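You operate a simulated robot arm through the tools that you are given. There is no shell and no other tool.

You run a simulated robot arm. Do the job below in one go: nothing can be reset, and whatever is moved stays where it is left.

JOB
Wind the leftover yarn off the cream bobbin and brush the fluff away.
Fine: stand the bobbin in the tray; knob back to free, brush back. Set down upright: lime brush. What is to be rubbed or washed off counts as gone when no trace of it is left.
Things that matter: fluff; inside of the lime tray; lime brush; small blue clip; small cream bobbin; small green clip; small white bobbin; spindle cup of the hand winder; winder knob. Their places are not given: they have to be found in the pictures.

The check looks at the end state, three seconds after you hand in, the way a careful person would. Anything else that was tipped, shoved, dropped, spilled or broken makes it a failure.

ROBOT AND FRAMES
A 6-joint arm with a two-finger gripper, fixed in place. Base frame: the origin is on the floor under the middle of its stand, x ahead of it, y to its left, z up; the work surface is at about z = 800. Readings come in mm, degrees, newtons and seconds.
It reaches about 1298 mm from its shoulder. Its first joint turns from -149.0 to 149.0 degrees. Payload 1.57 kg.
The tool frame sits at the grasp point between the pads (the TCP): z along the fingers, y along the line on which they close. The tips reach 21 mm beyond it. The gripper opens to 70 mm; its body begins 50 mm behind the TCP.
Orientation is that of the tool frame in the base frame, as a unit quaternion [x, y, z, w]. With the fingers straight down and closing along the base's y, the tool's x points along the base's -x, its y along +y and its z along -z.

CONTROLS
- The arm moves only by the tool play_rows. Its argument "steps" is a list of rows, each an object (a shift or turn left out is 0, a gripper value left out holds the last) with "translation": the shift along the base's x, y, z in units of 30 mm (1.0 is 30 mm), a list of three; "turn": the turn, a rotation vector about the base's x, y, z in units of 6 degrees (1.0 is 6 degrees), a list of three; "hand": the finger opening in mm, from 0 to 70. In form: [{"translation": [x, y, z], "turn": [ax, ay, az], "hand": hand}, ...]. A call has 1 to 20 rows; each row shifts and turns the commanded pose from where the row before left it. A call with a number of a shift or a turn outside -1 to 1 is refused whole. Rows are played at 5 a second. More than 50 mm and 8.6 degrees between two rows, or a gripper value outside its range, and nothing of the call is played. A pose out of reach is approached as far as the arm can. The call stops where the force on the tool passes 40 N (or 10 N more than at its start, if that is more) or the arm is blocked; 0.2 s more then pass. Each finger travels about 103.7 mm/s and halts on what it meets, pressing with about 28 N; the grip force reading is that of the motor and also rises with nothing between the fingers. The clock runs only during rows and for 0.2 s after the last one: add rows that do not move to give the fingers time. The reply holds the time, the measured pose of the TCP, the force on the tool along the base axes, the opening and the grip force, in the units named above and with some noise, with the torque about the TCP (base axes, N m) and any sound that the robot's microphone picked up, and new pictures: "views" is both (left out), scene, wrist or none.
- Cameras (640 x 400 px; columns grow to the right, rows downward): "scene" is fixed at [408.5, -654.3, 1418.6]; the picture's right is [0.78, -0.63, 0.00], its down [-0.27, -0.34, -0.90] and it looks along [0.57, 0.70, -0.43] (base axes); focal length 335 px, centre (320, 200). "wrist" rides on the gripper at [79, 4, -81] in the tool frame; the picture's right is [-0.05, 1.00, 0.00], its down [-0.67, -0.04, -0.74] and it looks along [-0.74, -0.04, 0.67] (tool axes); focal length 256 px, centre (320, 200).
- slide_trunk(by): slides the trunk up (or, below 0, down) by that many mm; the arm rides with it, the base frame stays. It gives what a move gives, with no picture.
- probe_pixels(camera, pixels): there is no depth. For up to 12 entries [column, row, z] of the newest picture of that camera ("zoom" is the newest enlarged one), the place [x, y] in the base frame at which the ray of that pixel passes the height z, good to about 3 mm, but the place of the scene camera against the robot may be out by one fixed shift of up to 18 mm in any direction. No time passes.
- close_up(camera, box): a new picture of the part [left, top, right, bottom] of that camera's present view, enlarged. No time passes.
- close_job(): hands the job in; it is judged then, once.

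Open the gripper and draw the arm clear of the work before you hand the job in, unless the task says otherwise.

The tools are called after "Call:" as name(argument=value, ...) on one line, values as JSON. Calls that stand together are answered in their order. play_rows: Moves the arm, as the interface text tells. Its arguments: {"type":"object","properties":{"steps":{"type":"array","items":{"type":"object","properties":{"translation":{"type":"array","items":{"type":"number"}},"turn":{"type":"array","items":{"type":"number"}},"hand":{"type":"number"}}}},"views":{"type":"string","enum":["both","scene","wrist","none"]}},"required":["steps"]} The other tools are called the same way: slide_trunk (by) moves the trunk up or down; probe_pixels (camera, pixels) gives the place at which the rays of pixels pass given heights; close_up (camera, box) takes an enlarged picture of a part of a camera's view; close_job () hands the job in.

At the start:

```text
clock: 0.0
eef_pos: [732.8, 260.8, 1174.3]
ee_rot: [0.0, 1.0, 0.0, 0.0]
wrist_force: [-1.0, -0.5, 0.2]
wrist_torque: [0.08, -0.03, -0.02]
opening: 69.9
finger_force: 0.0
trunk travel left (down, up): [-855.0, 115.0]
```

scene: 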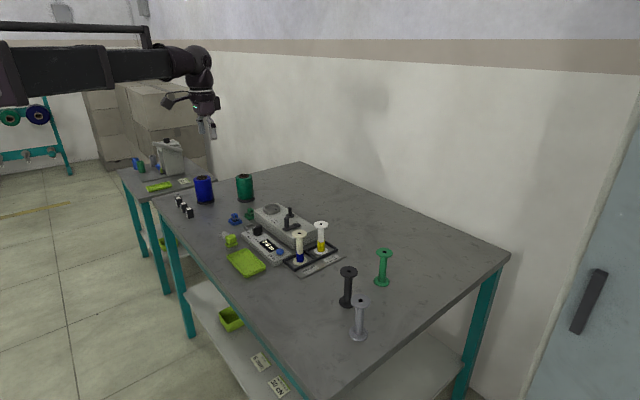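
wrist: 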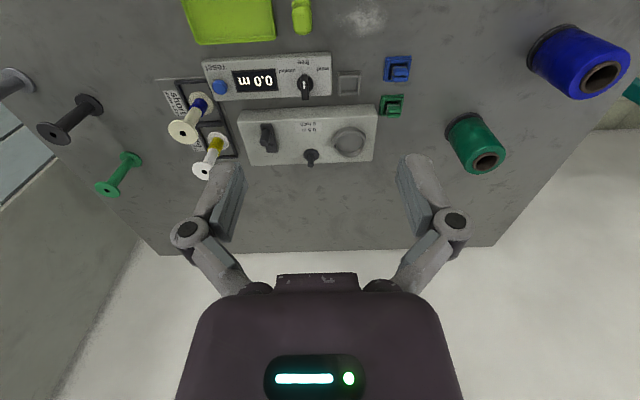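

The first pictures show a hand winder, a panel with a display, two bobbins in a black rack, a lime tray and a lime brush. I'll enlarge both views to read the details.

Call:
close_up(camera="scene", box=[200, 180, 360, 290])

Call:
close_up(camera="wrist", box=[150, 0, 430, 190])

```text
3.64 times, centred on (280, 235) of scene
```

zoom: 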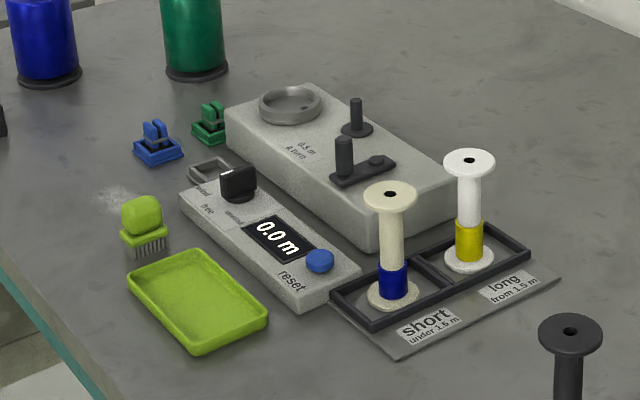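

```text
2.11 times, centred on (290, 95) of wrist
```

zoom: 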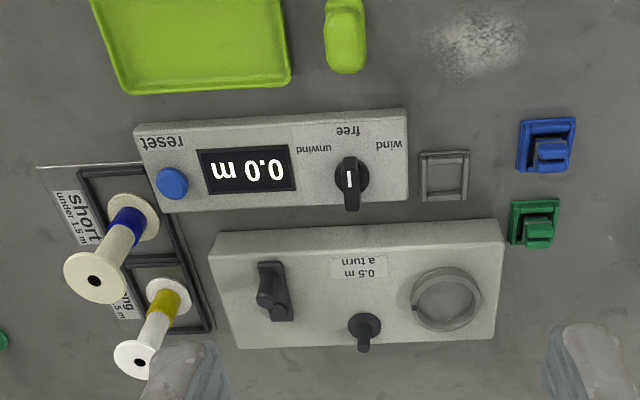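

I'm probing the main features in the enlarged wrist view: fluff (485,40), brush (345,70), knob (350,180), clips, cup (445,300), crank and bobbins.

Call:
probe_pixels(camera="zoom", pixels=[[485, 40, 800], [345, 70, 800], [350, 180, 840], [547, 145, 810], [535, 222, 810], [445, 300, 850], [365, 328, 850], [270, 290, 850], [132, 215, 805], [165, 300, 805], [97, 281, 880], [445, 175, 800]])

Call:
close_up(camera="wrist", box=[260, 40, 390, 120])

Call:
close_up(camera="scene", box=[215, 190, 295, 240])

```text
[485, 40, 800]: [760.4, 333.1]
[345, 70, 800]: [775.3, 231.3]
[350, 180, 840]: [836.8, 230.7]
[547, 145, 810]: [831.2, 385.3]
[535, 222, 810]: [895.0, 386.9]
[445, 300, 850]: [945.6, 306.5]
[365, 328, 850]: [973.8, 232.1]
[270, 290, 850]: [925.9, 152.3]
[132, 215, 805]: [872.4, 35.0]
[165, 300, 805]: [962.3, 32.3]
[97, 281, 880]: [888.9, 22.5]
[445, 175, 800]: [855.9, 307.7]
```

```text
4.92 times, centred on (325, 80) of wrist
```

zoom: 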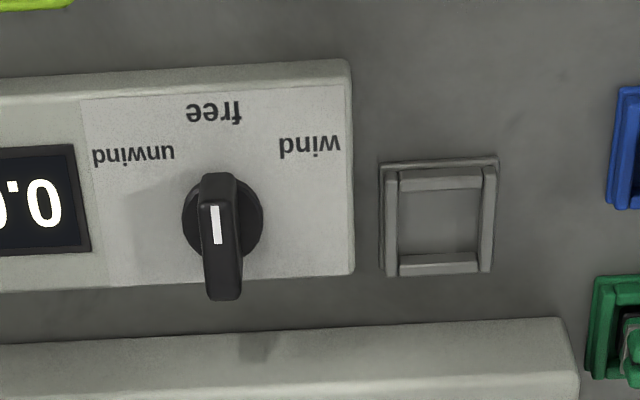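

```text
8.00 times, centred on (255, 215) of scene
```

zoom: 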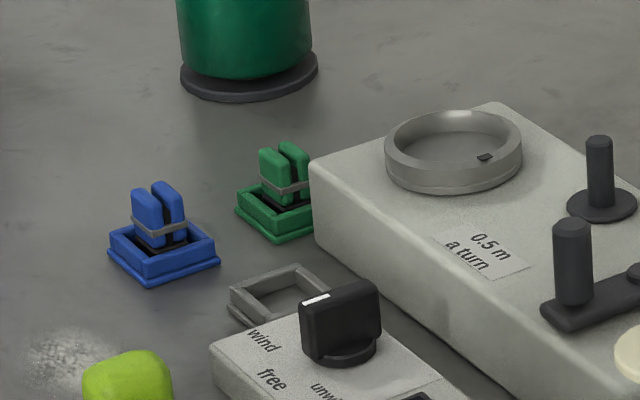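

The knob's white tick points to "free" (toward the robot). I'll check the cards on the lower shelf at (260,362) and (278,385), and the side table, for anything relevant.

Call:
close_up(camera="scene", box=[210, 300, 310, 400])

Call:
close_up(camera="scene", box=[120, 130, 260, 225])

Call:
close_up(camera="scene", box=[250, 195, 350, 275])

Call:
close_up(camera="wrist", box=[170, 0, 430, 60])

```text
4.00 times, centred on (260, 350) of scene
```

zoom: 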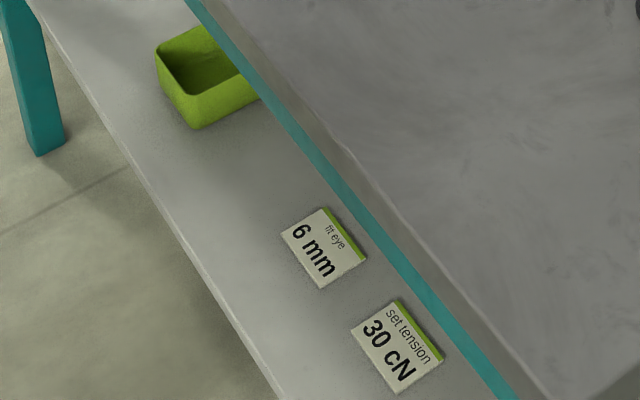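

```text
4.21 times, centred on (190, 178) of scene
```

zoom: 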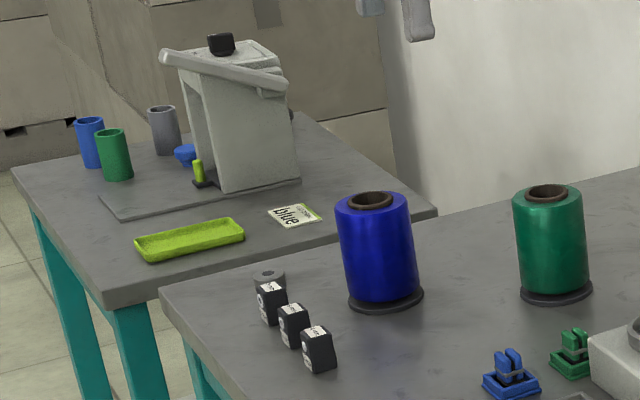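

```text
5.00 times, centred on (300, 235) of scene
```

zoom: 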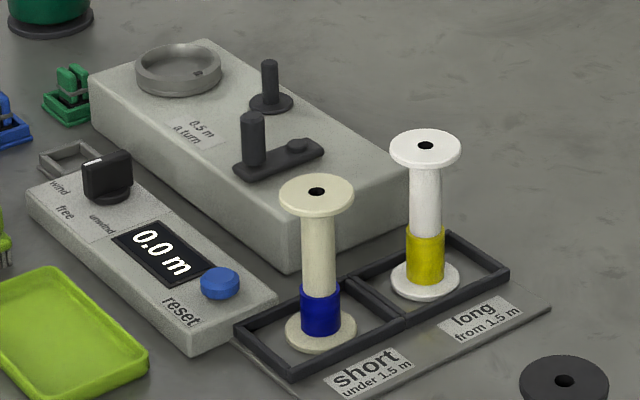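

```text
2.46 times, centred on (300, 30) of wrist
```

zoom: 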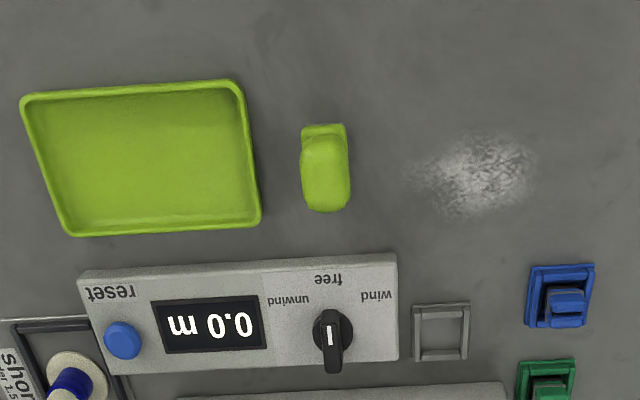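

The cards and the second table relate to other work. I'll lower the arm and pull it back to see the winder from closer with the wrist camera; nothing on the table reaches this height.

Call:
play_rows(steps=[{"translation": [-0.5, -0.3, -1]}, {"translation": [-0.5, -0.3, -1]}, {"translation": [-0.5, -0.3, -1]}, {"translation": [-0.5, -0.2, -1]}, {"translation": [0, 0, -1]}, {}], views="both")

```text
clock: 1.4
eef_pos: [676.7, 228.3, 1174.0]
ee_rot: [0.0, 1.0, -0.001, 0.0]
wrist_force: [0.4, -0.7, 0.0]
wrist_torque: [0.0, 0.02, 0.01]
opening: 70.3
finger_force: 0.0
out of reach, approached as far as the arm can: row 1, 2, 3, 4, 5
trunk travel left (down, up): [-855.0, 115.0]
```

scene: 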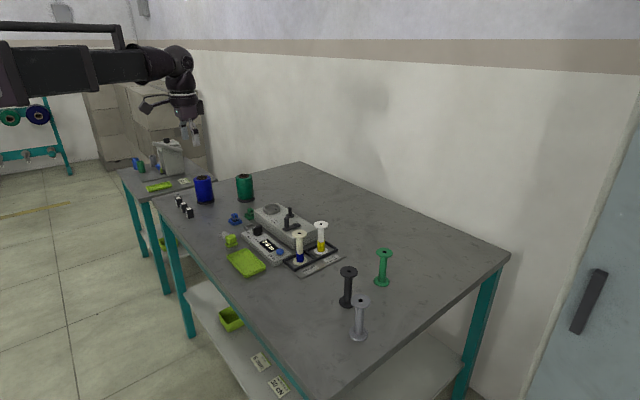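
wrist: 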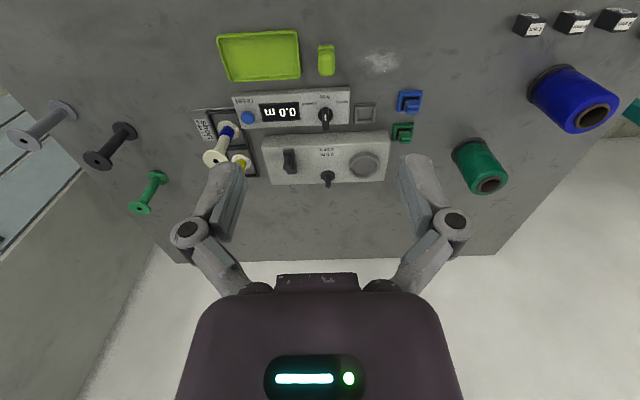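

The z did not drop (out of reach at this trunk height), so I lower the trunk by 180 mm; the arm hangs clear of everything at that height.

Call:
slide_trunk(by=-180)

Call:
play_rows(steps=[{}], views="both")

```text
clock: 3.4
eef_pos: [675.8, 228.6, 994.2]
ee_rot: [0.0, 1.0, 0.0, 0.0]
wrist_force: [0.8, -0.9, -0.5]
wrist_torque: [0.01, 0.01, 0.02]
opening: 69.9
finger_force: 0.1
trunk travel left (down, up): [-675.0, 295.0]
```

```text
clock: 3.8
eef_pos: [675.6, 229.2, 993.9]
ee_rot: [0.0, 1.0, 0.0, 0.0]
wrist_force: [0.6, -0.6, 0.3]
wrist_torque: [0.01, 0.0, -0.05]
opening: 70.3
finger_force: 0.1
trunk travel left (down, up): [-675.0, 295.0]
```

scene: 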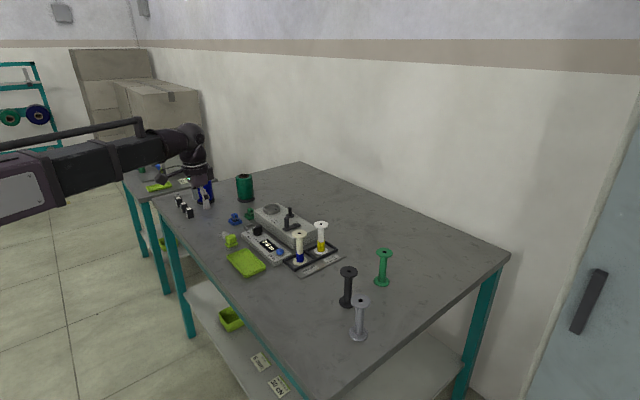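
wrist: 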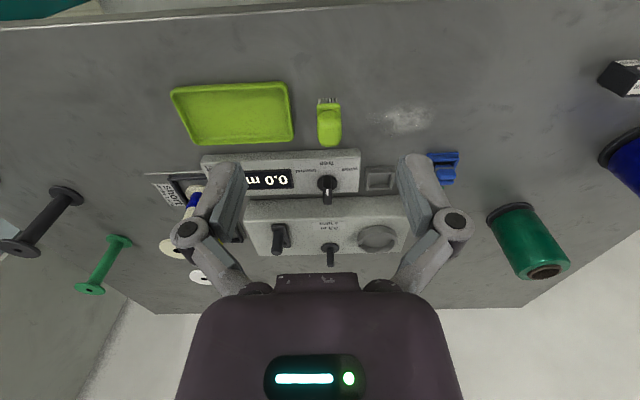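

I now have a lower viewpoint; enlarging the winder and the brush/fluff area.

Call:
close_up(camera="wrist", box=[230, 140, 430, 270])

Call:
close_up(camera="wrist", box=[290, 80, 470, 200])

Call:
close_up(camera="wrist", box=[130, 160, 260, 290])

```text
3.08 times, centred on (330, 205) of wrist
```

zoom: 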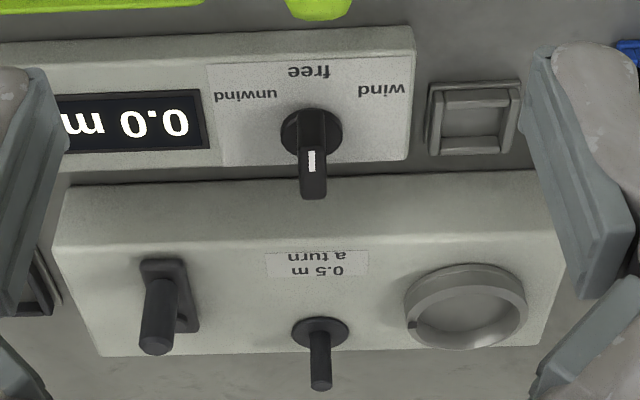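

```text
3.33 times, centred on (380, 140) of wrist
```

zoom: 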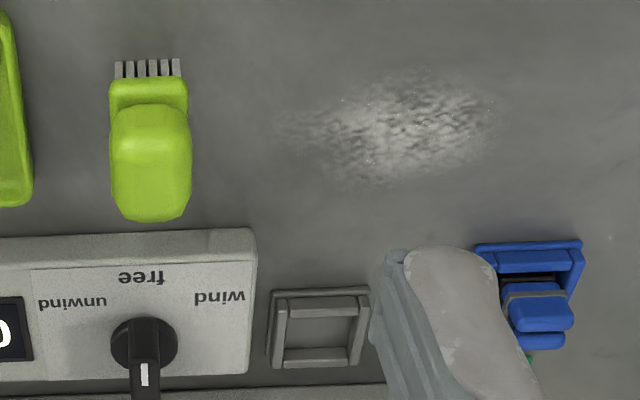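

```text
3.08 times, centred on (195, 225) of wrist
```

zoom: 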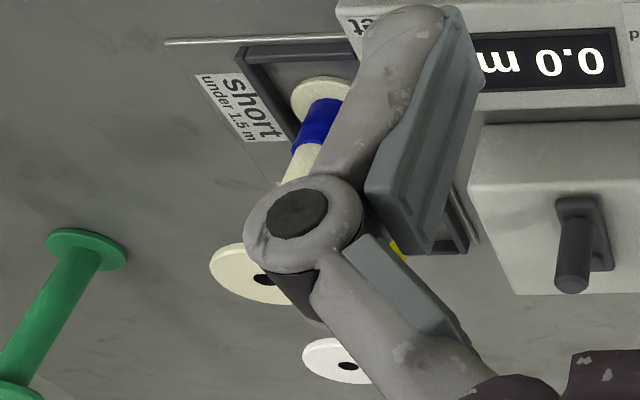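

I test whether the arm itself can go down from here (TCP at z 994, nothing beneath within 150 mm).

Call:
play_rows(steps=[{"translation": [0, 0, -1]}, {"translation": [0, 0, -1]}, {}], views="wrist")

```text
clock: 4.6
eef_pos: [675.9, 229.0, 993.4]
ee_rot: [-0.001, 1.0, 0.001, 0.0]
wrist_force: [-0.4, -0.1, -0.3]
wrist_torque: [0.0, 0.01, -0.01]
opening: 70.0
finger_force: 0.0
out of reach, approached as far as the arm can: row 1, 2
trunk travel left (down, up): [-675.0, 295.0]
```

wrist: 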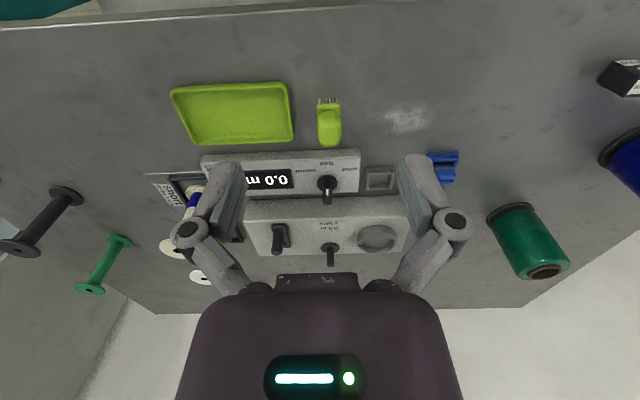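

The arm cannot go lower relative to the trunk at this pose. I'll raise the arm 90 mm and then lower the trunk to get vertical travel.

Call:
play_rows(steps=[{"translation": [0, 0, 1]}, {"translation": [0, 0, 1]}, {"translation": [0, 0, 1]}, {"translation": [0, 0, 1]}, {}], views="none")

Call:
slide_trunk(by=-120)

Call:
play_rows(steps=[{"translation": [0, 0, -1]}, {}], views="both")

```text
clock: 5.8
eef_pos: [674.6, 228.9, 992.9]
ee_rot: [0.0, 1.0, 0.0, 0.0]
wrist_force: [-0.4, -0.2, 0.3]
wrist_torque: [0.01, -0.01, -0.01]
opening: 69.7
finger_force: 0.1
out of reach, approached as far as the arm can: row 1, 2, 3, 4
trunk travel left (down, up): [-675.0, 295.0]
```

```text
clock: 7.3
eef_pos: [675.5, 228.9, 874.8]
ee_rot: [0.0, 1.0, 0.0, 0.001]
wrist_force: [0.5, -0.4, -0.2]
wrist_torque: [0.01, 0.0, -0.02]
opening: 70.0
finger_force: 0.0
trunk travel left (down, up): [-555.0, 415.0]
```

```text
clock: 7.9
eef_pos: [675.3, 228.2, 874.4]
ee_rot: [0.001, 1.0, 0.0, 0.0]
wrist_force: [-0.1, -0.7, -0.7]
wrist_torque: [-0.02, 0.01, -0.02]
opening: 69.9
finger_force: 0.0
out of reach, approached as far as the arm can: row 1
trunk travel left (down, up): [-555.0, 415.0]
```

scene: 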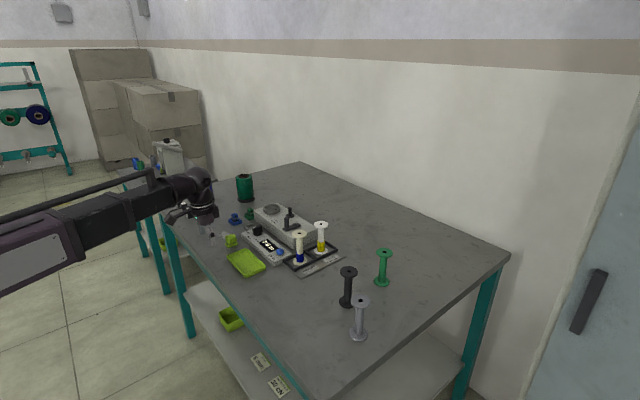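
wrist: 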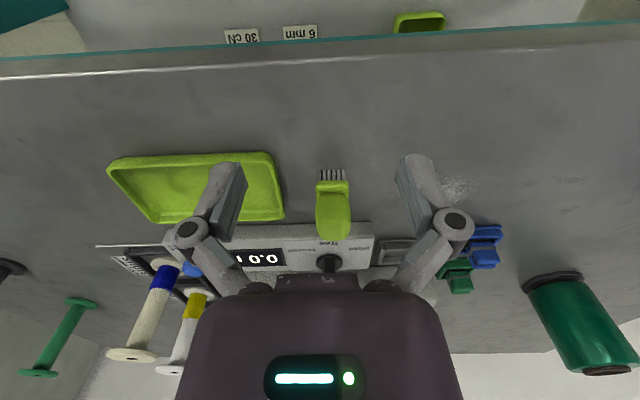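

I check whether the commanded pose has run away below the arm's limit by commanding a pure upward move.

Call:
play_rows(steps=[{"translation": [0, 0, 1]}, {"translation": [0, 0, 1]}, {"translation": [0, 0, 1]}, {"translation": [0, 0, 1]}, {}], views="none")

```text
clock: 9.1
eef_pos: [676.3, 229.4, 873.7]
ee_rot: [-0.001, 1.0, -0.001, 0.0]
wrist_force: [-0.3, -0.6, 0.4]
wrist_torque: [0.03, 0.01, 0.01]
opening: 69.9
finger_force: 0.0
out of reach, approached as far as the arm can: row 1, 2, 3, 4
trunk travel left (down, up): [-555.0, 415.0]
```

If commands accumulate, the commanded height now equals the measured one; one more upward row will tell.

Call:
play_rows(steps=[{"translation": [0, 0, 1]}, {"translation": [0, 0, 1]}, {}], views="none")

```text
clock: 9.9
eef_pos: [675.3, 228.5, 874.5]
ee_rot: [0.0, 1.0, 0.0, 0.0]
wrist_force: [-0.5, -0.8, -0.6]
wrist_torque: [0.03, -0.03, 0.01]
opening: 70.0
finger_force: 0.1
out of reach, approached as far as the arm can: row 1, 2
trunk travel left (down, up): [-555.0, 415.0]
```

Neither up nor down is available, so z may only come from the trunk. I test a small x move and a small tilt.

Call:
play_rows(steps=[{"translation": [0.5, 0, 0]}, {}], views="none")

Call:
play_rows(steps=[{"translation": [0, 0, 0.5]}, {}], views="none")

Call:
play_rows(steps=[{"turn": [0, 0, 1]}, {}], views="none")

Call:
play_rows(steps=[{"turn": [0, 0, -1]}, {}], views="none")

Call:
play_rows(steps=[{"turn": [0, 1, 0]}, {}], views="none")

Call:
play_rows(steps=[{"turn": [0, -1, 0]}, {}], views="none")

```text
clock: 10.5
eef_pos: [690.3, 228.3, 873.8]
ee_rot: [0.0, 1.0, 0.0, 0.0]
wrist_force: [-0.1, 0.9, 1.1]
wrist_torque: [-0.05, -0.02, 0.02]
opening: 69.6
finger_force: 0.1
trunk travel left (down, up): [-555.0, 415.0]
```

```text
clock: 11.1
eef_pos: [689.6, 228.1, 874.5]
ee_rot: [-0.001, 1.0, 0.0, 0.0]
wrist_force: [-0.8, -0.7, 0.1]
wrist_torque: [0.03, 0.0, -0.03]
opening: 70.2
finger_force: 0.0
out of reach, approached as far as the arm can: row 1
trunk travel left (down, up): [-555.0, 415.0]
```

```text
clock: 11.7
eef_pos: [691.2, 227.8, 873.7]
ee_rot: [-0.052, 0.999, 0.001, 0.001]
wrist_force: [0.2, 0.4, 0.5]
wrist_torque: [0.02, -0.02, -0.01]
opening: 70.2
finger_force: 0.0
trunk travel left (down, up): [-555.0, 415.0]
```

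```text
clock: 12.3
eef_pos: [690.7, 227.3, 875.2]
ee_rot: [0.001, 1.0, 0.0, 0.0]
wrist_force: [-0.6, 0.4, -0.4]
wrist_torque: [0.0, 0.02, -0.02]
opening: 69.9
finger_force: 0.0
trunk travel left (down, up): [-555.0, 415.0]
```

```text
clock: 12.9
eef_pos: [689.7, 229.0, 875.5]
ee_rot: [0.0, 0.999, 0.0, -0.053]
wrist_force: [-0.7, 0.2, 0.3]
wrist_torque: [0.0, -0.01, 0.05]
opening: 70.1
finger_force: 0.0
trunk travel left (down, up): [-555.0, 415.0]
```

```text
clock: 13.5
eef_pos: [690.0, 228.3, 874.2]
ee_rot: [0.001, 1.0, 0.0, 0.001]
wrist_force: [0.6, -0.6, 0.4]
wrist_torque: [-0.01, -0.03, 0.02]
opening: 70.0
finger_force: 0.0
trunk travel left (down, up): [-555.0, 415.0]
```

So x, y and turns come from the arm, while z comes only from the trunk. I raise the trunk 90 mm for a good measuring view.

Call:
slide_trunk(by=90)

Call:
play_rows(steps=[{}], views="wrist")

Call:
close_up(camera="wrist", box=[230, 120, 430, 280])

```text
clock: 14.8
eef_pos: [690.3, 228.2, 965.3]
ee_rot: [0.001, 1.0, 0.0, -0.001]
wrist_force: [-0.2, 0.0, -0.2]
wrist_torque: [0.03, -0.01, -0.02]
opening: 70.0
finger_force: 0.0
trunk travel left (down, up): [-645.0, 325.0]
```

```text
clock: 15.2
eef_pos: [690.2, 227.2, 963.4]
ee_rot: [0.0, 1.0, 0.0, 0.0]
wrist_force: [-0.1, 0.2, -0.2]
wrist_torque: [0.04, -0.01, 0.01]
opening: 69.9
finger_force: 0.0
trunk travel left (down, up): [-645.0, 325.0]
```

wrist: 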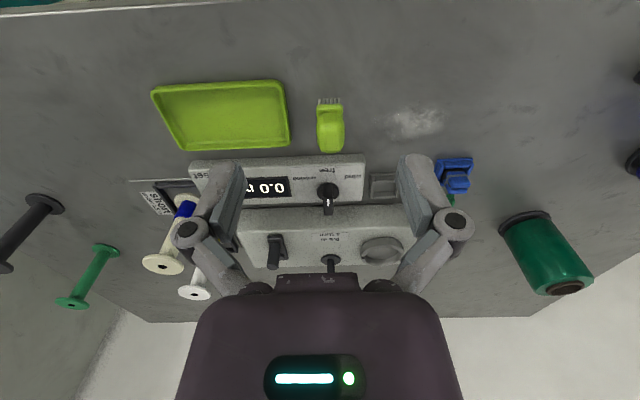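

```text
2.50 times, centred on (330, 200) of wrist
```

zoom: 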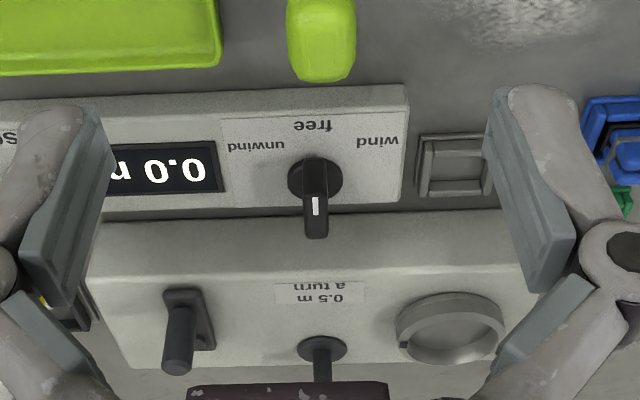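

I move forward 110 mm so that the panel and winder are seen more from above.

Call:
play_rows(steps=[{"translation": [1, 0, 0]}, {"translation": [1, 0, 0]}, {"translation": [1, 0, 0]}, {"translation": [0.7, 0, 0]}, {}], views="wrist")

Call:
close_up(camera="wrist", box=[200, 40, 440, 190])

```text
clock: 16.4
eef_pos: [801.3, 225.6, 963.5]
ee_rot: [0.0, 1.0, 0.0, 0.0]
wrist_force: [-0.4, 0.8, -0.2]
wrist_torque: [-0.03, 0.0, 0.01]
opening: 70.1
finger_force: 0.0
trunk travel left (down, up): [-645.0, 325.0]
```

wrist: 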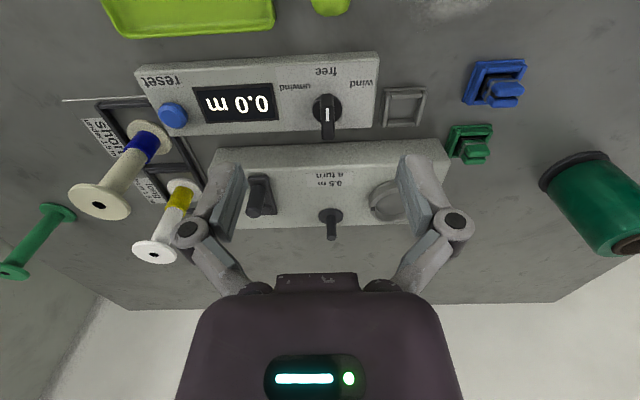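

```text
2.67 times, centred on (320, 115) of wrist
```

zoom: 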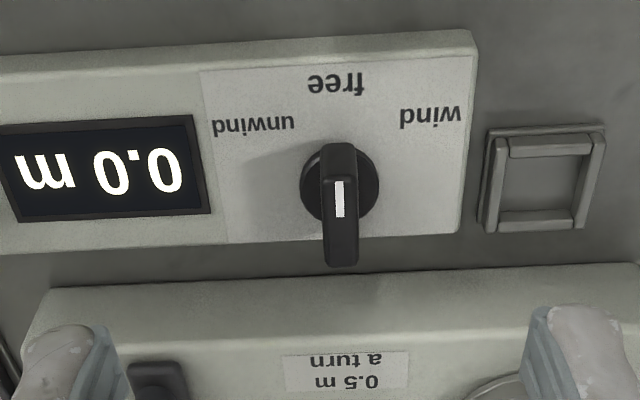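

Measuring the knob in this zoom: bar from about (340,175) to (342,265), disc edges (302,190)/(378,190), and labels.

Call:
probe_pixels(camera="zoom", pixels=[[340, 175, 849], [342, 265, 849], [340, 199, 849], [340, 190, 819], [302, 188, 823], [378, 188, 823], [253, 124, 819], [430, 117, 819], [336, 84, 819], [500, 180, 803], [590, 180, 803], [470, 35, 819]])

Call:
close_up(camera="wrist", box=[40, 80, 260, 280])

```text
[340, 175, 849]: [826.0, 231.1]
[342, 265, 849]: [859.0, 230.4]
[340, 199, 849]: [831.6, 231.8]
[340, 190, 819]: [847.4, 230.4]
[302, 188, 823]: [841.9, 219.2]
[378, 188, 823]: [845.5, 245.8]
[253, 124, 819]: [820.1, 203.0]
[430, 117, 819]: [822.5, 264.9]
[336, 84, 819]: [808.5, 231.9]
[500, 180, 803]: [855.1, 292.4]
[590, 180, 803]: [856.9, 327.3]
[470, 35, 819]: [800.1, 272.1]
```

```text
2.00 times, centred on (150, 180) of wrist
```

zoom: 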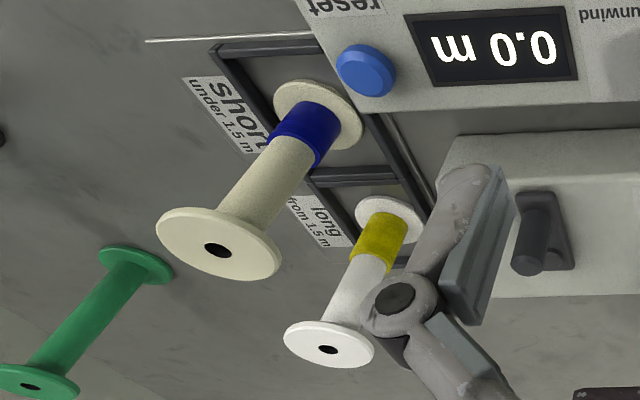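

The knob centre is about (843, 231), z 819–849. Next I move to y≈30 to view the bobbins between the fingers (tips at z 943, bobbin tops about 903).

Call:
play_rows(steps=[{"translation": [0, -1, 0]}, {"translation": [0, -1, 0]}, {"translation": [0, -1, 0]}, {"translation": [0, -1, 0]}, {"translation": [0, -1, 0]}, {"translation": [0, -1, 0]}, {"translation": [0, -0.5, 0]}, {}], views="wrist")

Call:
close_up(camera="wrist", box=[230, 60, 430, 220])

```text
clock: 18.1
eef_pos: [801.6, 31.9, 964.5]
ee_rot: [0.0, 1.0, 0.0, 0.0]
wrist_force: [-0.2, 0.0, 0.8]
wrist_torque: [0.0, -0.02, 0.0]
opening: 69.9
finger_force: 0.0
trunk travel left (down, up): [-645.0, 325.0]
```

wrist: 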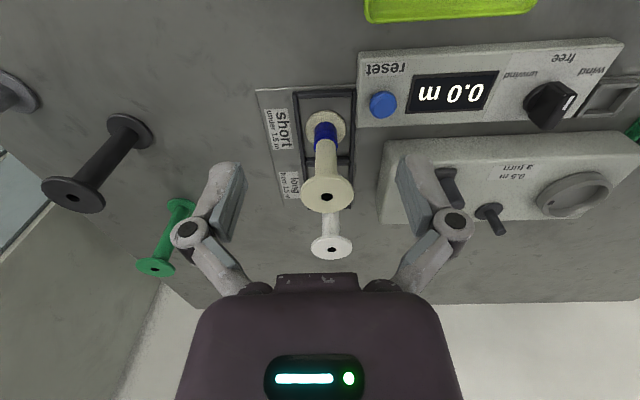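

```text
2.50 times, centred on (330, 140) of wrist
```

zoom: 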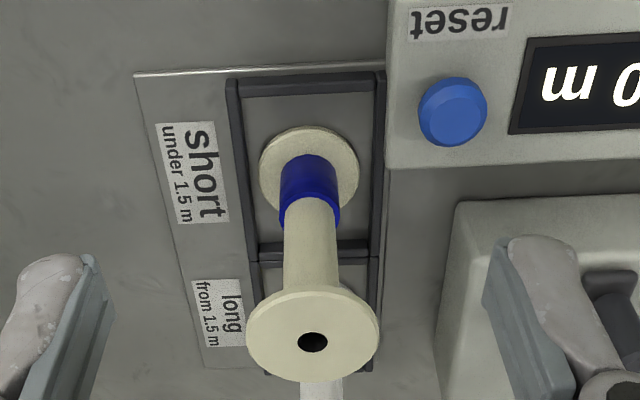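

Probing the bobbin's base ellipse centre (309,177), top hole (313,342) and flange edges.

Call:
probe_pixels(camera="zoom", pixels=[[309, 177, 804], [309, 177, 808], [313, 342, 895], [313, 342, 905], [313, 342, 910], [246, 335, 900], [379, 335, 900], [260, 177, 806], [358, 180, 806], [284, 240, 850], [339, 240, 850], [313, 290, 905]])

```text
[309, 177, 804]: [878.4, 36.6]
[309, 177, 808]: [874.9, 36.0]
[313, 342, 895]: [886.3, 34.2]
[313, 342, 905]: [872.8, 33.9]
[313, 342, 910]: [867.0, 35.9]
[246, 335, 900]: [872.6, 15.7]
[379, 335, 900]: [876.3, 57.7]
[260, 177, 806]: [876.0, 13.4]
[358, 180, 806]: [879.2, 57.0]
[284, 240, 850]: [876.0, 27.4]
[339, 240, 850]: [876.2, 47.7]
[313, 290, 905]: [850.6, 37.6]
```

The bobbin is at about (876, 35.5), about 43 mm flange, 20 mm shaft, top at z≈903. Now I look at the cup and crank from y≈150 and y≈300.

Call:
play_rows(steps=[{"translation": [0, 1, 0]}, {"translation": [0, 1, 0]}, {"translation": [0, 1, 0]}, {"translation": [0, 1, 0]}, {}], views="wrist")

Call:
close_up(camera="wrist", box=[230, 100, 430, 260])

Call:
probe_pixels(camera="wrist", pixels=[[320, 200, 835]])

Call:
play_rows(steps=[{"translation": [0, 1, 0]}, {"translation": [0, 1, 0]}, {"translation": [0, 1, 0]}, {"translation": [0, 1, 0]}, {"translation": [0, 1, 0]}, {}], views="wrist")

Call:
close_up(camera="wrist", box=[230, 100, 430, 260])

```text
clock: 19.4
eef_pos: [800.8, 154.5, 965.3]
ee_rot: [0.001, 1.0, 0.0, 0.0]
wrist_force: [-0.2, 0.6, 0.4]
wrist_torque: [-0.02, -0.02, 0.03]
opening: 70.0
finger_force: 0.2
trunk travel left (down, up): [-645.0, 325.0]
```

wrist: 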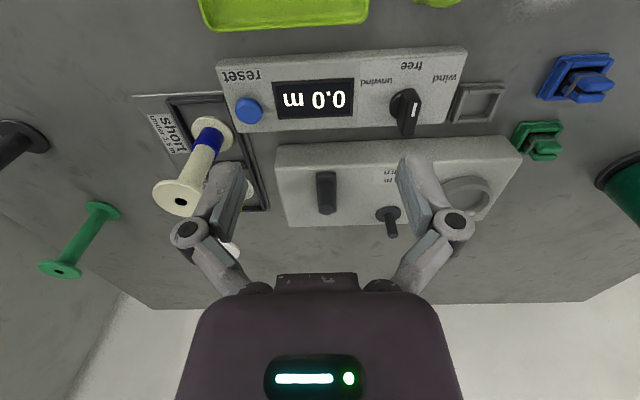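

```text
2.50 times, centred on (330, 180) of wrist
```

zoom: 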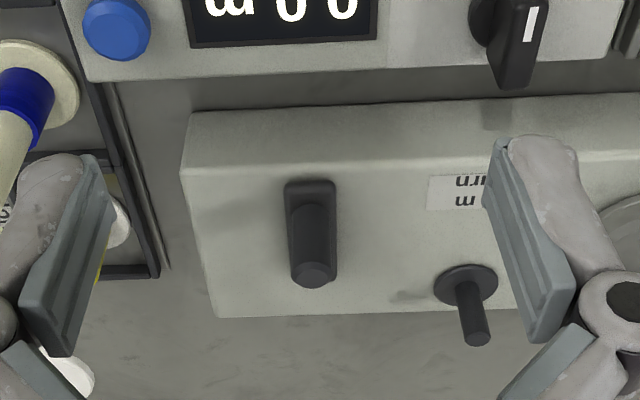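

```text
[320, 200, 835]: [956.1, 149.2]
```

```text
clock: 20.8
eef_pos: [801.9, 302.8, 964.7]
ee_rot: [0.001, 1.0, 0.0, 0.0]
wrist_force: [0.3, 0.0, 0.3]
wrist_torque: [-0.01, 0.0, 0.02]
opening: 70.2
finger_force: 0.0
trunk travel left (down, up): [-645.0, 325.0]
```

wrist: 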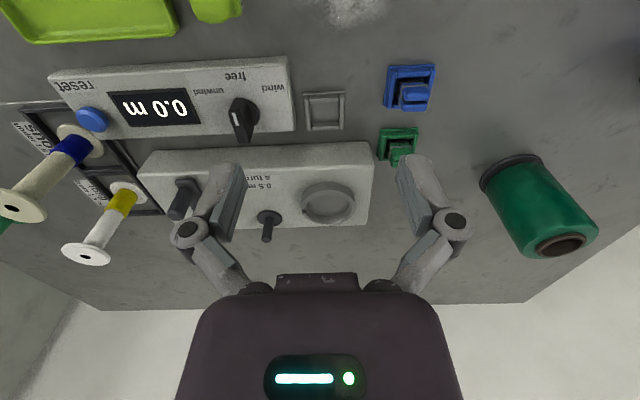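

```text
2.50 times, centred on (330, 180) of wrist
```

zoom: 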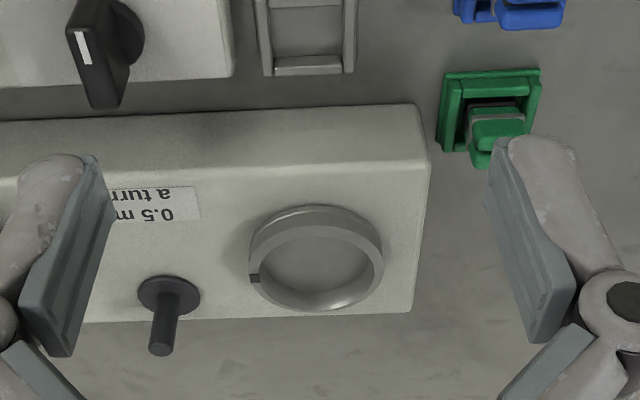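

Probing the cup ring's inner edge (260,265)/(372,265)/(316,226)/(316,304) and the post in this zoom.

Call:
probe_pixels(camera="zoom", pixels=[[260, 265, 848], [372, 265, 848], [316, 226, 848], [316, 304, 848], [249, 268, 848], [384, 268, 848], [316, 265, 848], [316, 265, 840], [168, 293, 838], [160, 348, 870], [430, 165, 836], [412, 310, 836]])

Call:
close_up(camera="wrist", box=[280, 170, 380, 240])

```text
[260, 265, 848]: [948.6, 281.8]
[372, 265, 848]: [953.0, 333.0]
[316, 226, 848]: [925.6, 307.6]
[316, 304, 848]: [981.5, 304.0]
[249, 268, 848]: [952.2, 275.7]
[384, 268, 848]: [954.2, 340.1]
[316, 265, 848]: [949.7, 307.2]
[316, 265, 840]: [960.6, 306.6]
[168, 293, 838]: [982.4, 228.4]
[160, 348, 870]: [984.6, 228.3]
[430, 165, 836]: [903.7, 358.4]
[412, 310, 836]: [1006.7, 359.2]
```

```text
5.71 times, centred on (330, 205) of wrist
```

zoom: 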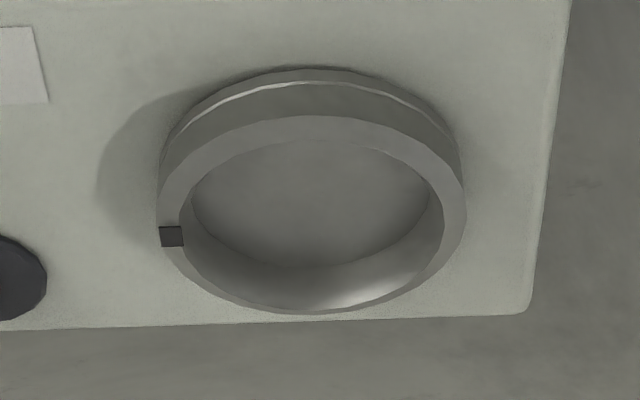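

I take a second view with the camera 60 mm further forward to triangulate the rim height.

Call:
play_rows(steps=[{"translation": [1, 0, 0]}, {"translation": [1, 0, 0]}, {"translation": [1, 0, 0]}, {}], views="wrist")

Call:
close_up(camera="wrist", box=[260, 110, 400, 200])

```text
clock: 21.8
eef_pos: [890.6, 302.5, 963.8]
ee_rot: [0.001, 1.0, 0.0, 0.0]
wrist_force: [-0.3, 0.2, -0.7]
wrist_torque: [0.05, -0.01, 0.05]
opening: 69.6
finger_force: 0.0
trunk travel left (down, up): [-645.0, 325.0]
```

wrist: 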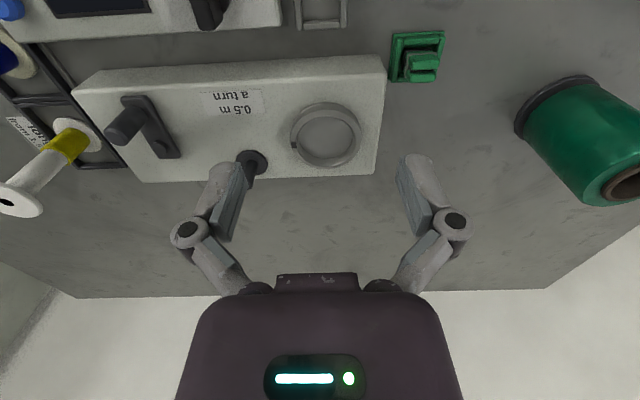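

```text
4.44 times, centred on (330, 155) of wrist
```

zoom: 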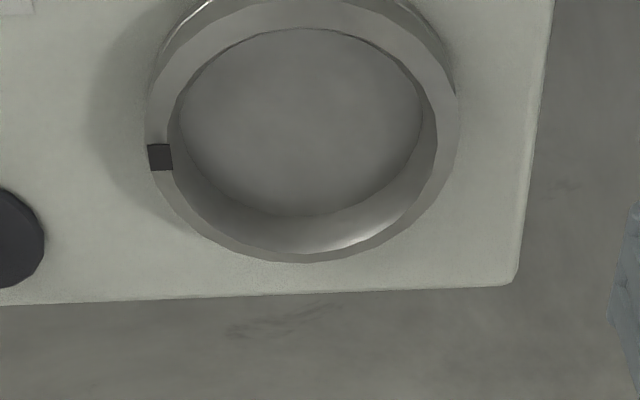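

Triangulating gives rim z≈860 and winder top z≈846. Probing the rim at z=860 for its centre, plus crank parts.

Call:
probe_pixels(camera="zoom", pixels=[[148, 140, 860], [459, 120, 860], [300, 263, 860], [304, 5, 860], [168, 130, 860], [437, 125, 860], [303, 250, 860], [303, 28, 860], [160, 157, 860], [303, 122, 850], [20, 240, 847]])

Call:
close_up(camera="wrist", box=[60, 60, 290, 210])

```text
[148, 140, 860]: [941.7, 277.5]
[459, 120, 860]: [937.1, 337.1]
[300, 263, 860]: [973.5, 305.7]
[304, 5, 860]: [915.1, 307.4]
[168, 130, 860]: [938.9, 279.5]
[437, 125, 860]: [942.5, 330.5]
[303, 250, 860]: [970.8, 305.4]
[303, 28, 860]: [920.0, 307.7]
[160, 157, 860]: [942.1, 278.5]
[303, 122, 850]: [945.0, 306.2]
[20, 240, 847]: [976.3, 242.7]
```

```text
2.67 times, centred on (175, 135) of wrist
```

zoom: 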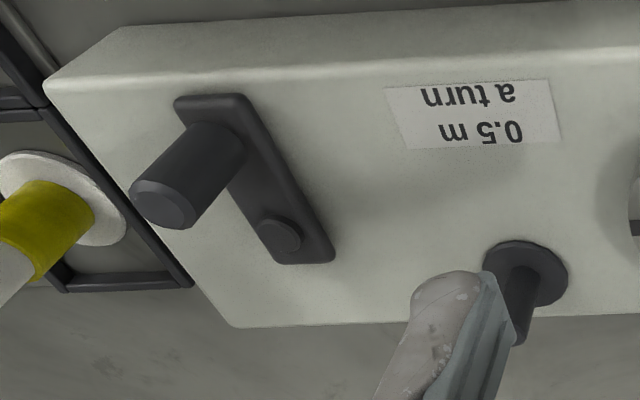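

Cup centre ≈ (945, 306.5), rim z≈860; crank handle top ≈ (908,155,890), pivot ≈ (940,158). Now I move above the cream bobbin at (876, 36), staying at tips z≈943.

Call:
play_rows(steps=[{"translation": [-0.487, -0.987, 0], "hand": 70}, {"translation": [0, -0.987, 0]}, {"translation": [0, -0.987, 0]}, {"translation": [0, -0.987, 0]}, {"translation": [0, -0.987, 0]}, {"translation": [0, -0.987, 0]}, {"translation": [0, -0.987, 0]}, {"translation": [0, -0.987, 0]}, {"translation": [0, -0.987, 0]}, {}], views="both")

Call:
close_up(camera="scene", box=[250, 180, 370, 280])

```text
clock: 23.9
eef_pos: [877.1, 36.3, 963.8]
ee_rot: [-0.001, 1.0, 0.0, 0.0]
wrist_force: [-0.2, 0.7, 0.2]
wrist_torque: [-0.02, -0.02, -0.03]
opening: 70.1
finger_force: 0.0
trunk travel left (down, up): [-645.0, 325.0]
```

scene: 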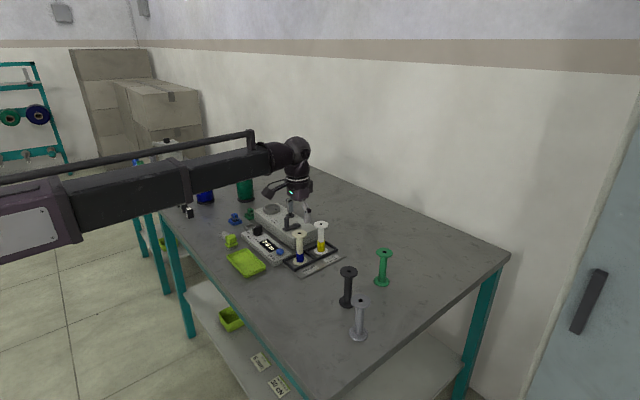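
wrist: 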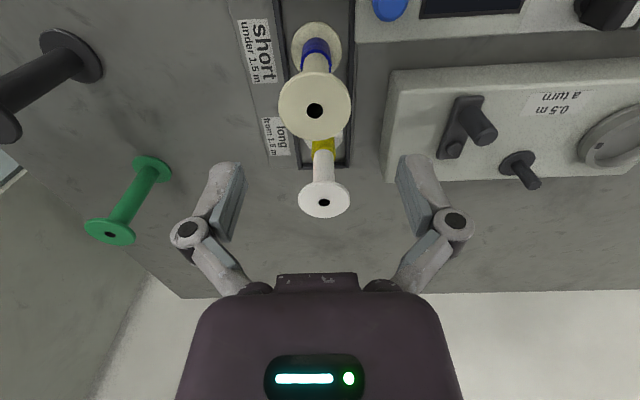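

```text
4.00 times, centred on (310, 230) of scene
```

zoom: 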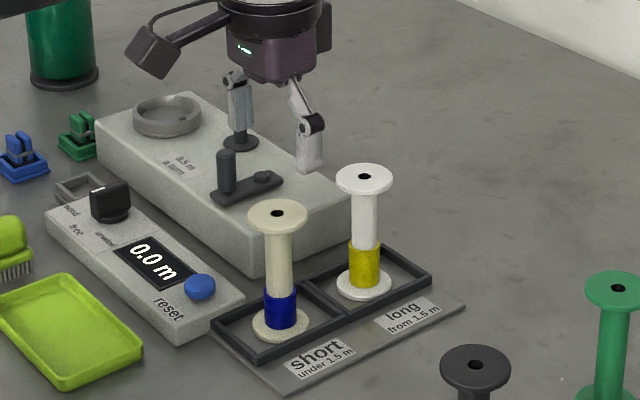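

The gripper is above the cream bobbin; I verify its top hole (wrist 315,110) and the white bobbin's hole (324,203) at z≈903.

Call:
probe_pixels(camera="wrist", pixels=[[315, 110, 903], [278, 105, 901], [352, 100, 901], [324, 202, 903], [298, 196, 901], [351, 196, 901], [317, 46, 805], [292, 44, 805], [342, 47, 805]])

```text
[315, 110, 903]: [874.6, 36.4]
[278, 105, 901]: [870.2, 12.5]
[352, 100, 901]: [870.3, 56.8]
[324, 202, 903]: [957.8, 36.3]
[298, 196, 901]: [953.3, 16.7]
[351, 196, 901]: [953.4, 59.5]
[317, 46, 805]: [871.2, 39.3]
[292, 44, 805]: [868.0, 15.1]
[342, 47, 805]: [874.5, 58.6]
```

Bobbin centre ≈ (874.5, 36). I trim x by −2.5 mm and lower the trunk in two stages to bring the pads onto the upper shaft (TCP z≈870).

Call:
play_rows(steps=[{"translation": [-0.08, 0, 0]}, {}], views="none")

Call:
slide_trunk(by=-50)

Call:
slide_trunk(by=-42)

Call:
play_rows(steps=[{}], views="both")

Call:
close_up(camera="scene", box=[260, 190, 360, 280])

```text
clock: 24.6
eef_pos: [874.0, 35.8, 964.9]
ee_rot: [0.0, 1.0, 0.0, 0.0]
wrist_force: [-0.7, -0.3, -0.1]
wrist_torque: [0.0, 0.03, 0.0]
opening: 69.9
finger_force: 0.0
trunk travel left (down, up): [-645.0, 325.0]
```

```text
clock: 25.5
eef_pos: [875.3, 36.2, 913.2]
ee_rot: [0.0, 1.0, 0.001, 0.0]
wrist_force: [-0.2, 0.9, -0.1]
wrist_torque: [0.02, -0.02, -0.01]
opening: 70.2
finger_force: 0.0
trunk travel left (down, up): [-595.0, 375.0]
```

```text
clock: 26.3
eef_pos: [875.8, 36.5, 870.8]
ee_rot: [0.0, 1.0, 0.0, 0.001]
wrist_force: [0.2, 0.3, 0.0]
wrist_torque: [-0.02, -0.03, -0.01]
opening: 70.2
finger_force: 0.0
trunk travel left (down, up): [-553.0, 417.0]
```

```text
clock: 26.7
eef_pos: [873.8, 36.7, 871.7]
ee_rot: [0.0, 1.0, -0.001, 0.0]
wrist_force: [0.9, 0.0, 0.1]
wrist_torque: [0.02, -0.01, 0.01]
opening: 70.2
finger_force: 0.2
trunk travel left (down, up): [-553.0, 417.0]
```

scene: 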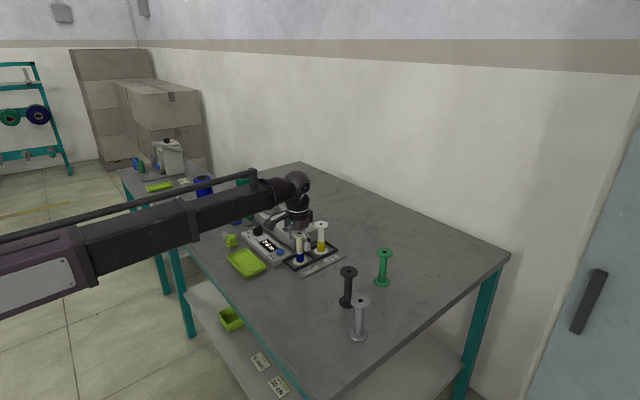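
wrist: 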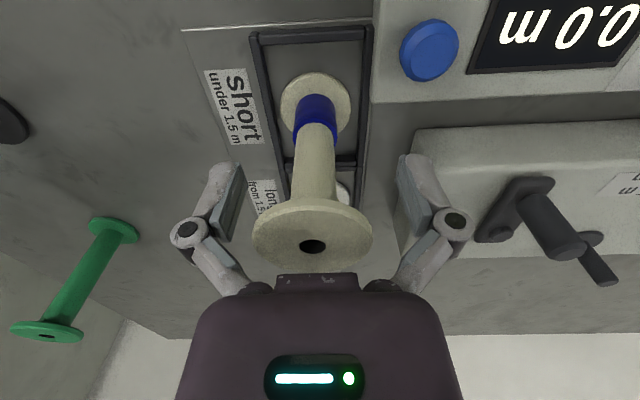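

```text
4.44 times, centred on (310, 235) of scene
```

zoom: 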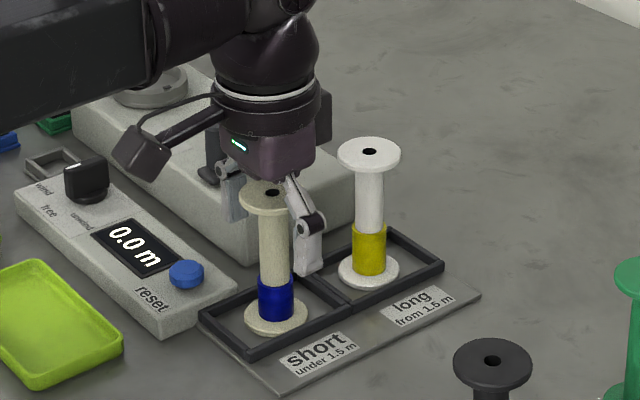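

In the wrist view the shaft centre (col ~314) is about 2.4 mm to −y of the TCP column (320), so I trim y and close on the shaft.

Call:
play_rows(steps=[{"translation": [0, -0.08, 0]}, {"hand": 40}, {"hand": 26}, {"hand": 5}, {}, {}], views="both")

Call:
close_up(camera="wrist", box=[230, 60, 410, 280])

```text
clock: 28.1
eef_pos: [875.2, 33.4, 873.2]
ee_rot: [0.0, 1.0, 0.001, 0.0]
wrist_force: [-0.3, -0.5, -0.2]
wrist_torque: [0.02, -0.01, 0.02]
opening: 40.1
finger_force: 28.0
trunk travel left (down, up): [-553.0, 417.0]
```

scene: 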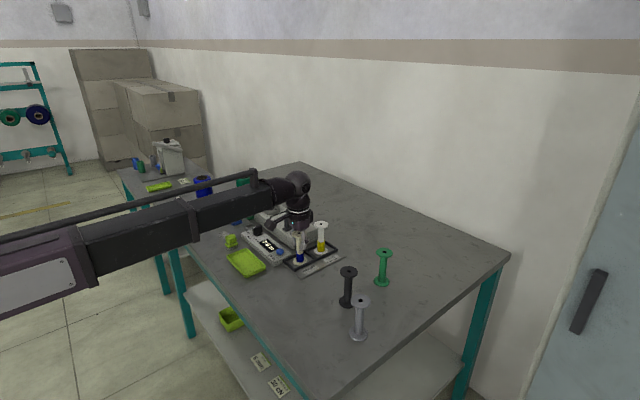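
wrist: 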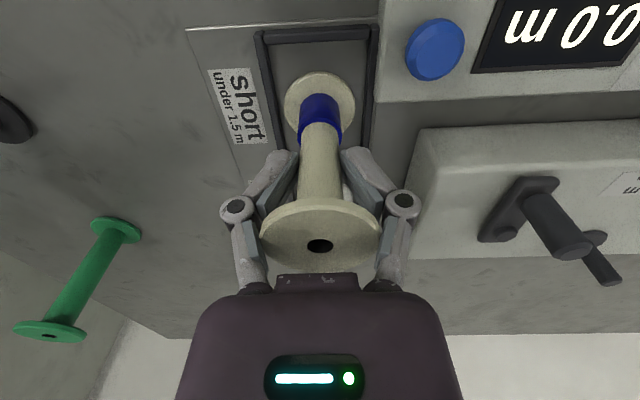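

```text
1.82 times, centred on (320, 170) of wrist
```

zoom: 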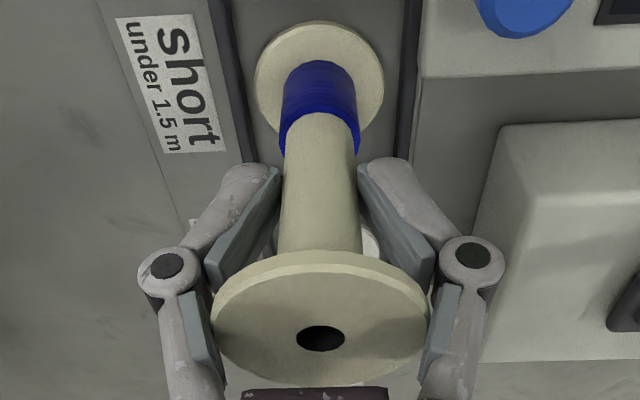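

The fingers stopped at 40 mm on the top flange with their upper links, not on the shaft. I reopen, raise 25 mm so the pads themselves take the flange rim, and close again.

Call:
play_rows(steps=[{"hand": 70}, {}, {}], views="none")

Call:
slide_trunk(by=24)

Call:
play_rows(steps=[{"hand": 50}, {"hand": 20}, {}, {}], views="both")

Call:
close_up(camera="scene", box=[260, 190, 360, 280])

```text
clock: 28.9
eef_pos: [874.9, 34.1, 872.4]
ee_rot: [0.0, 1.0, 0.0, -0.001]
wrist_force: [-0.1, 0.1, 0.5]
wrist_torque: [-0.02, -0.04, 0.03]
opening: 70.0
finger_force: 0.1
trunk travel left (down, up): [-553.0, 417.0]
```

```text
clock: 29.6
eef_pos: [876.0, 34.3, 895.8]
ee_rot: [0.0, 1.0, 0.001, 0.0]
wrist_force: [-0.2, -0.5, 0.1]
wrist_torque: [-0.01, -0.02, 0.01]
opening: 69.9
finger_force: 0.0
trunk travel left (down, up): [-577.0, 393.0]
```

```text
clock: 30.6
eef_pos: [874.3, 33.0, 897.7]
ee_rot: [-0.001, 1.0, 0.0, 0.0]
wrist_force: [0.5, -1.3, 3.9]
wrist_torque: [0.02, -0.05, 0.0]
opening: 41.9
finger_force: 27.5
trunk travel left (down, up): [-577.0, 393.0]
```

scene: 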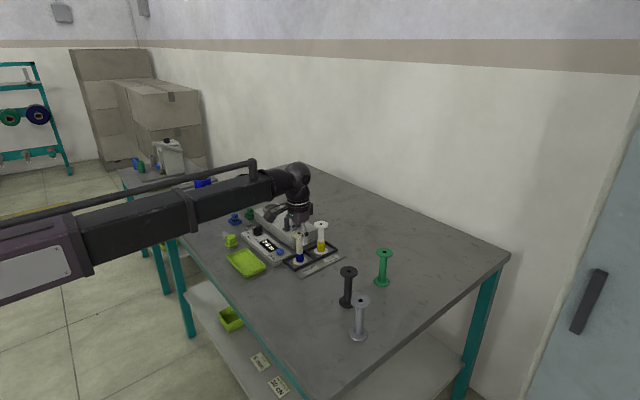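
wrist: 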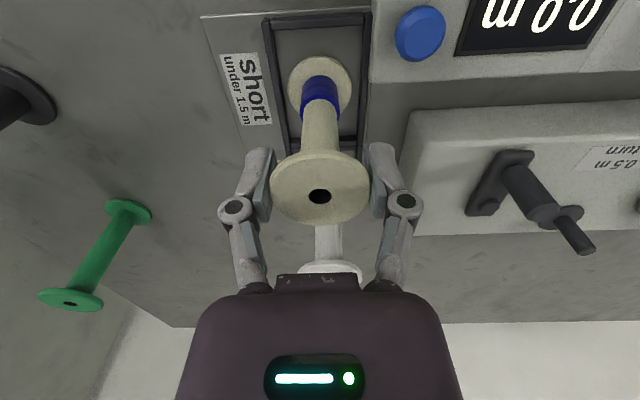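

```text
4.44 times, centred on (310, 235) of scene
```

zoom: 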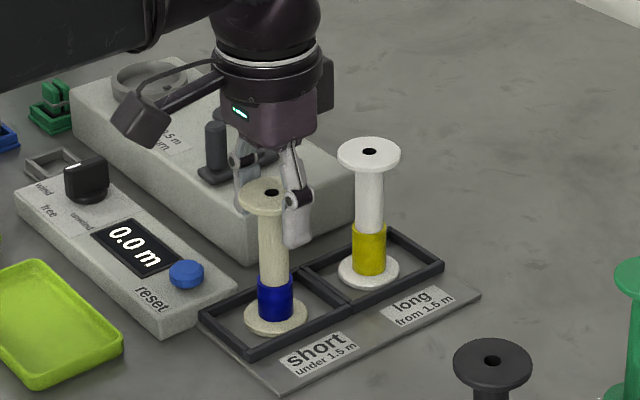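

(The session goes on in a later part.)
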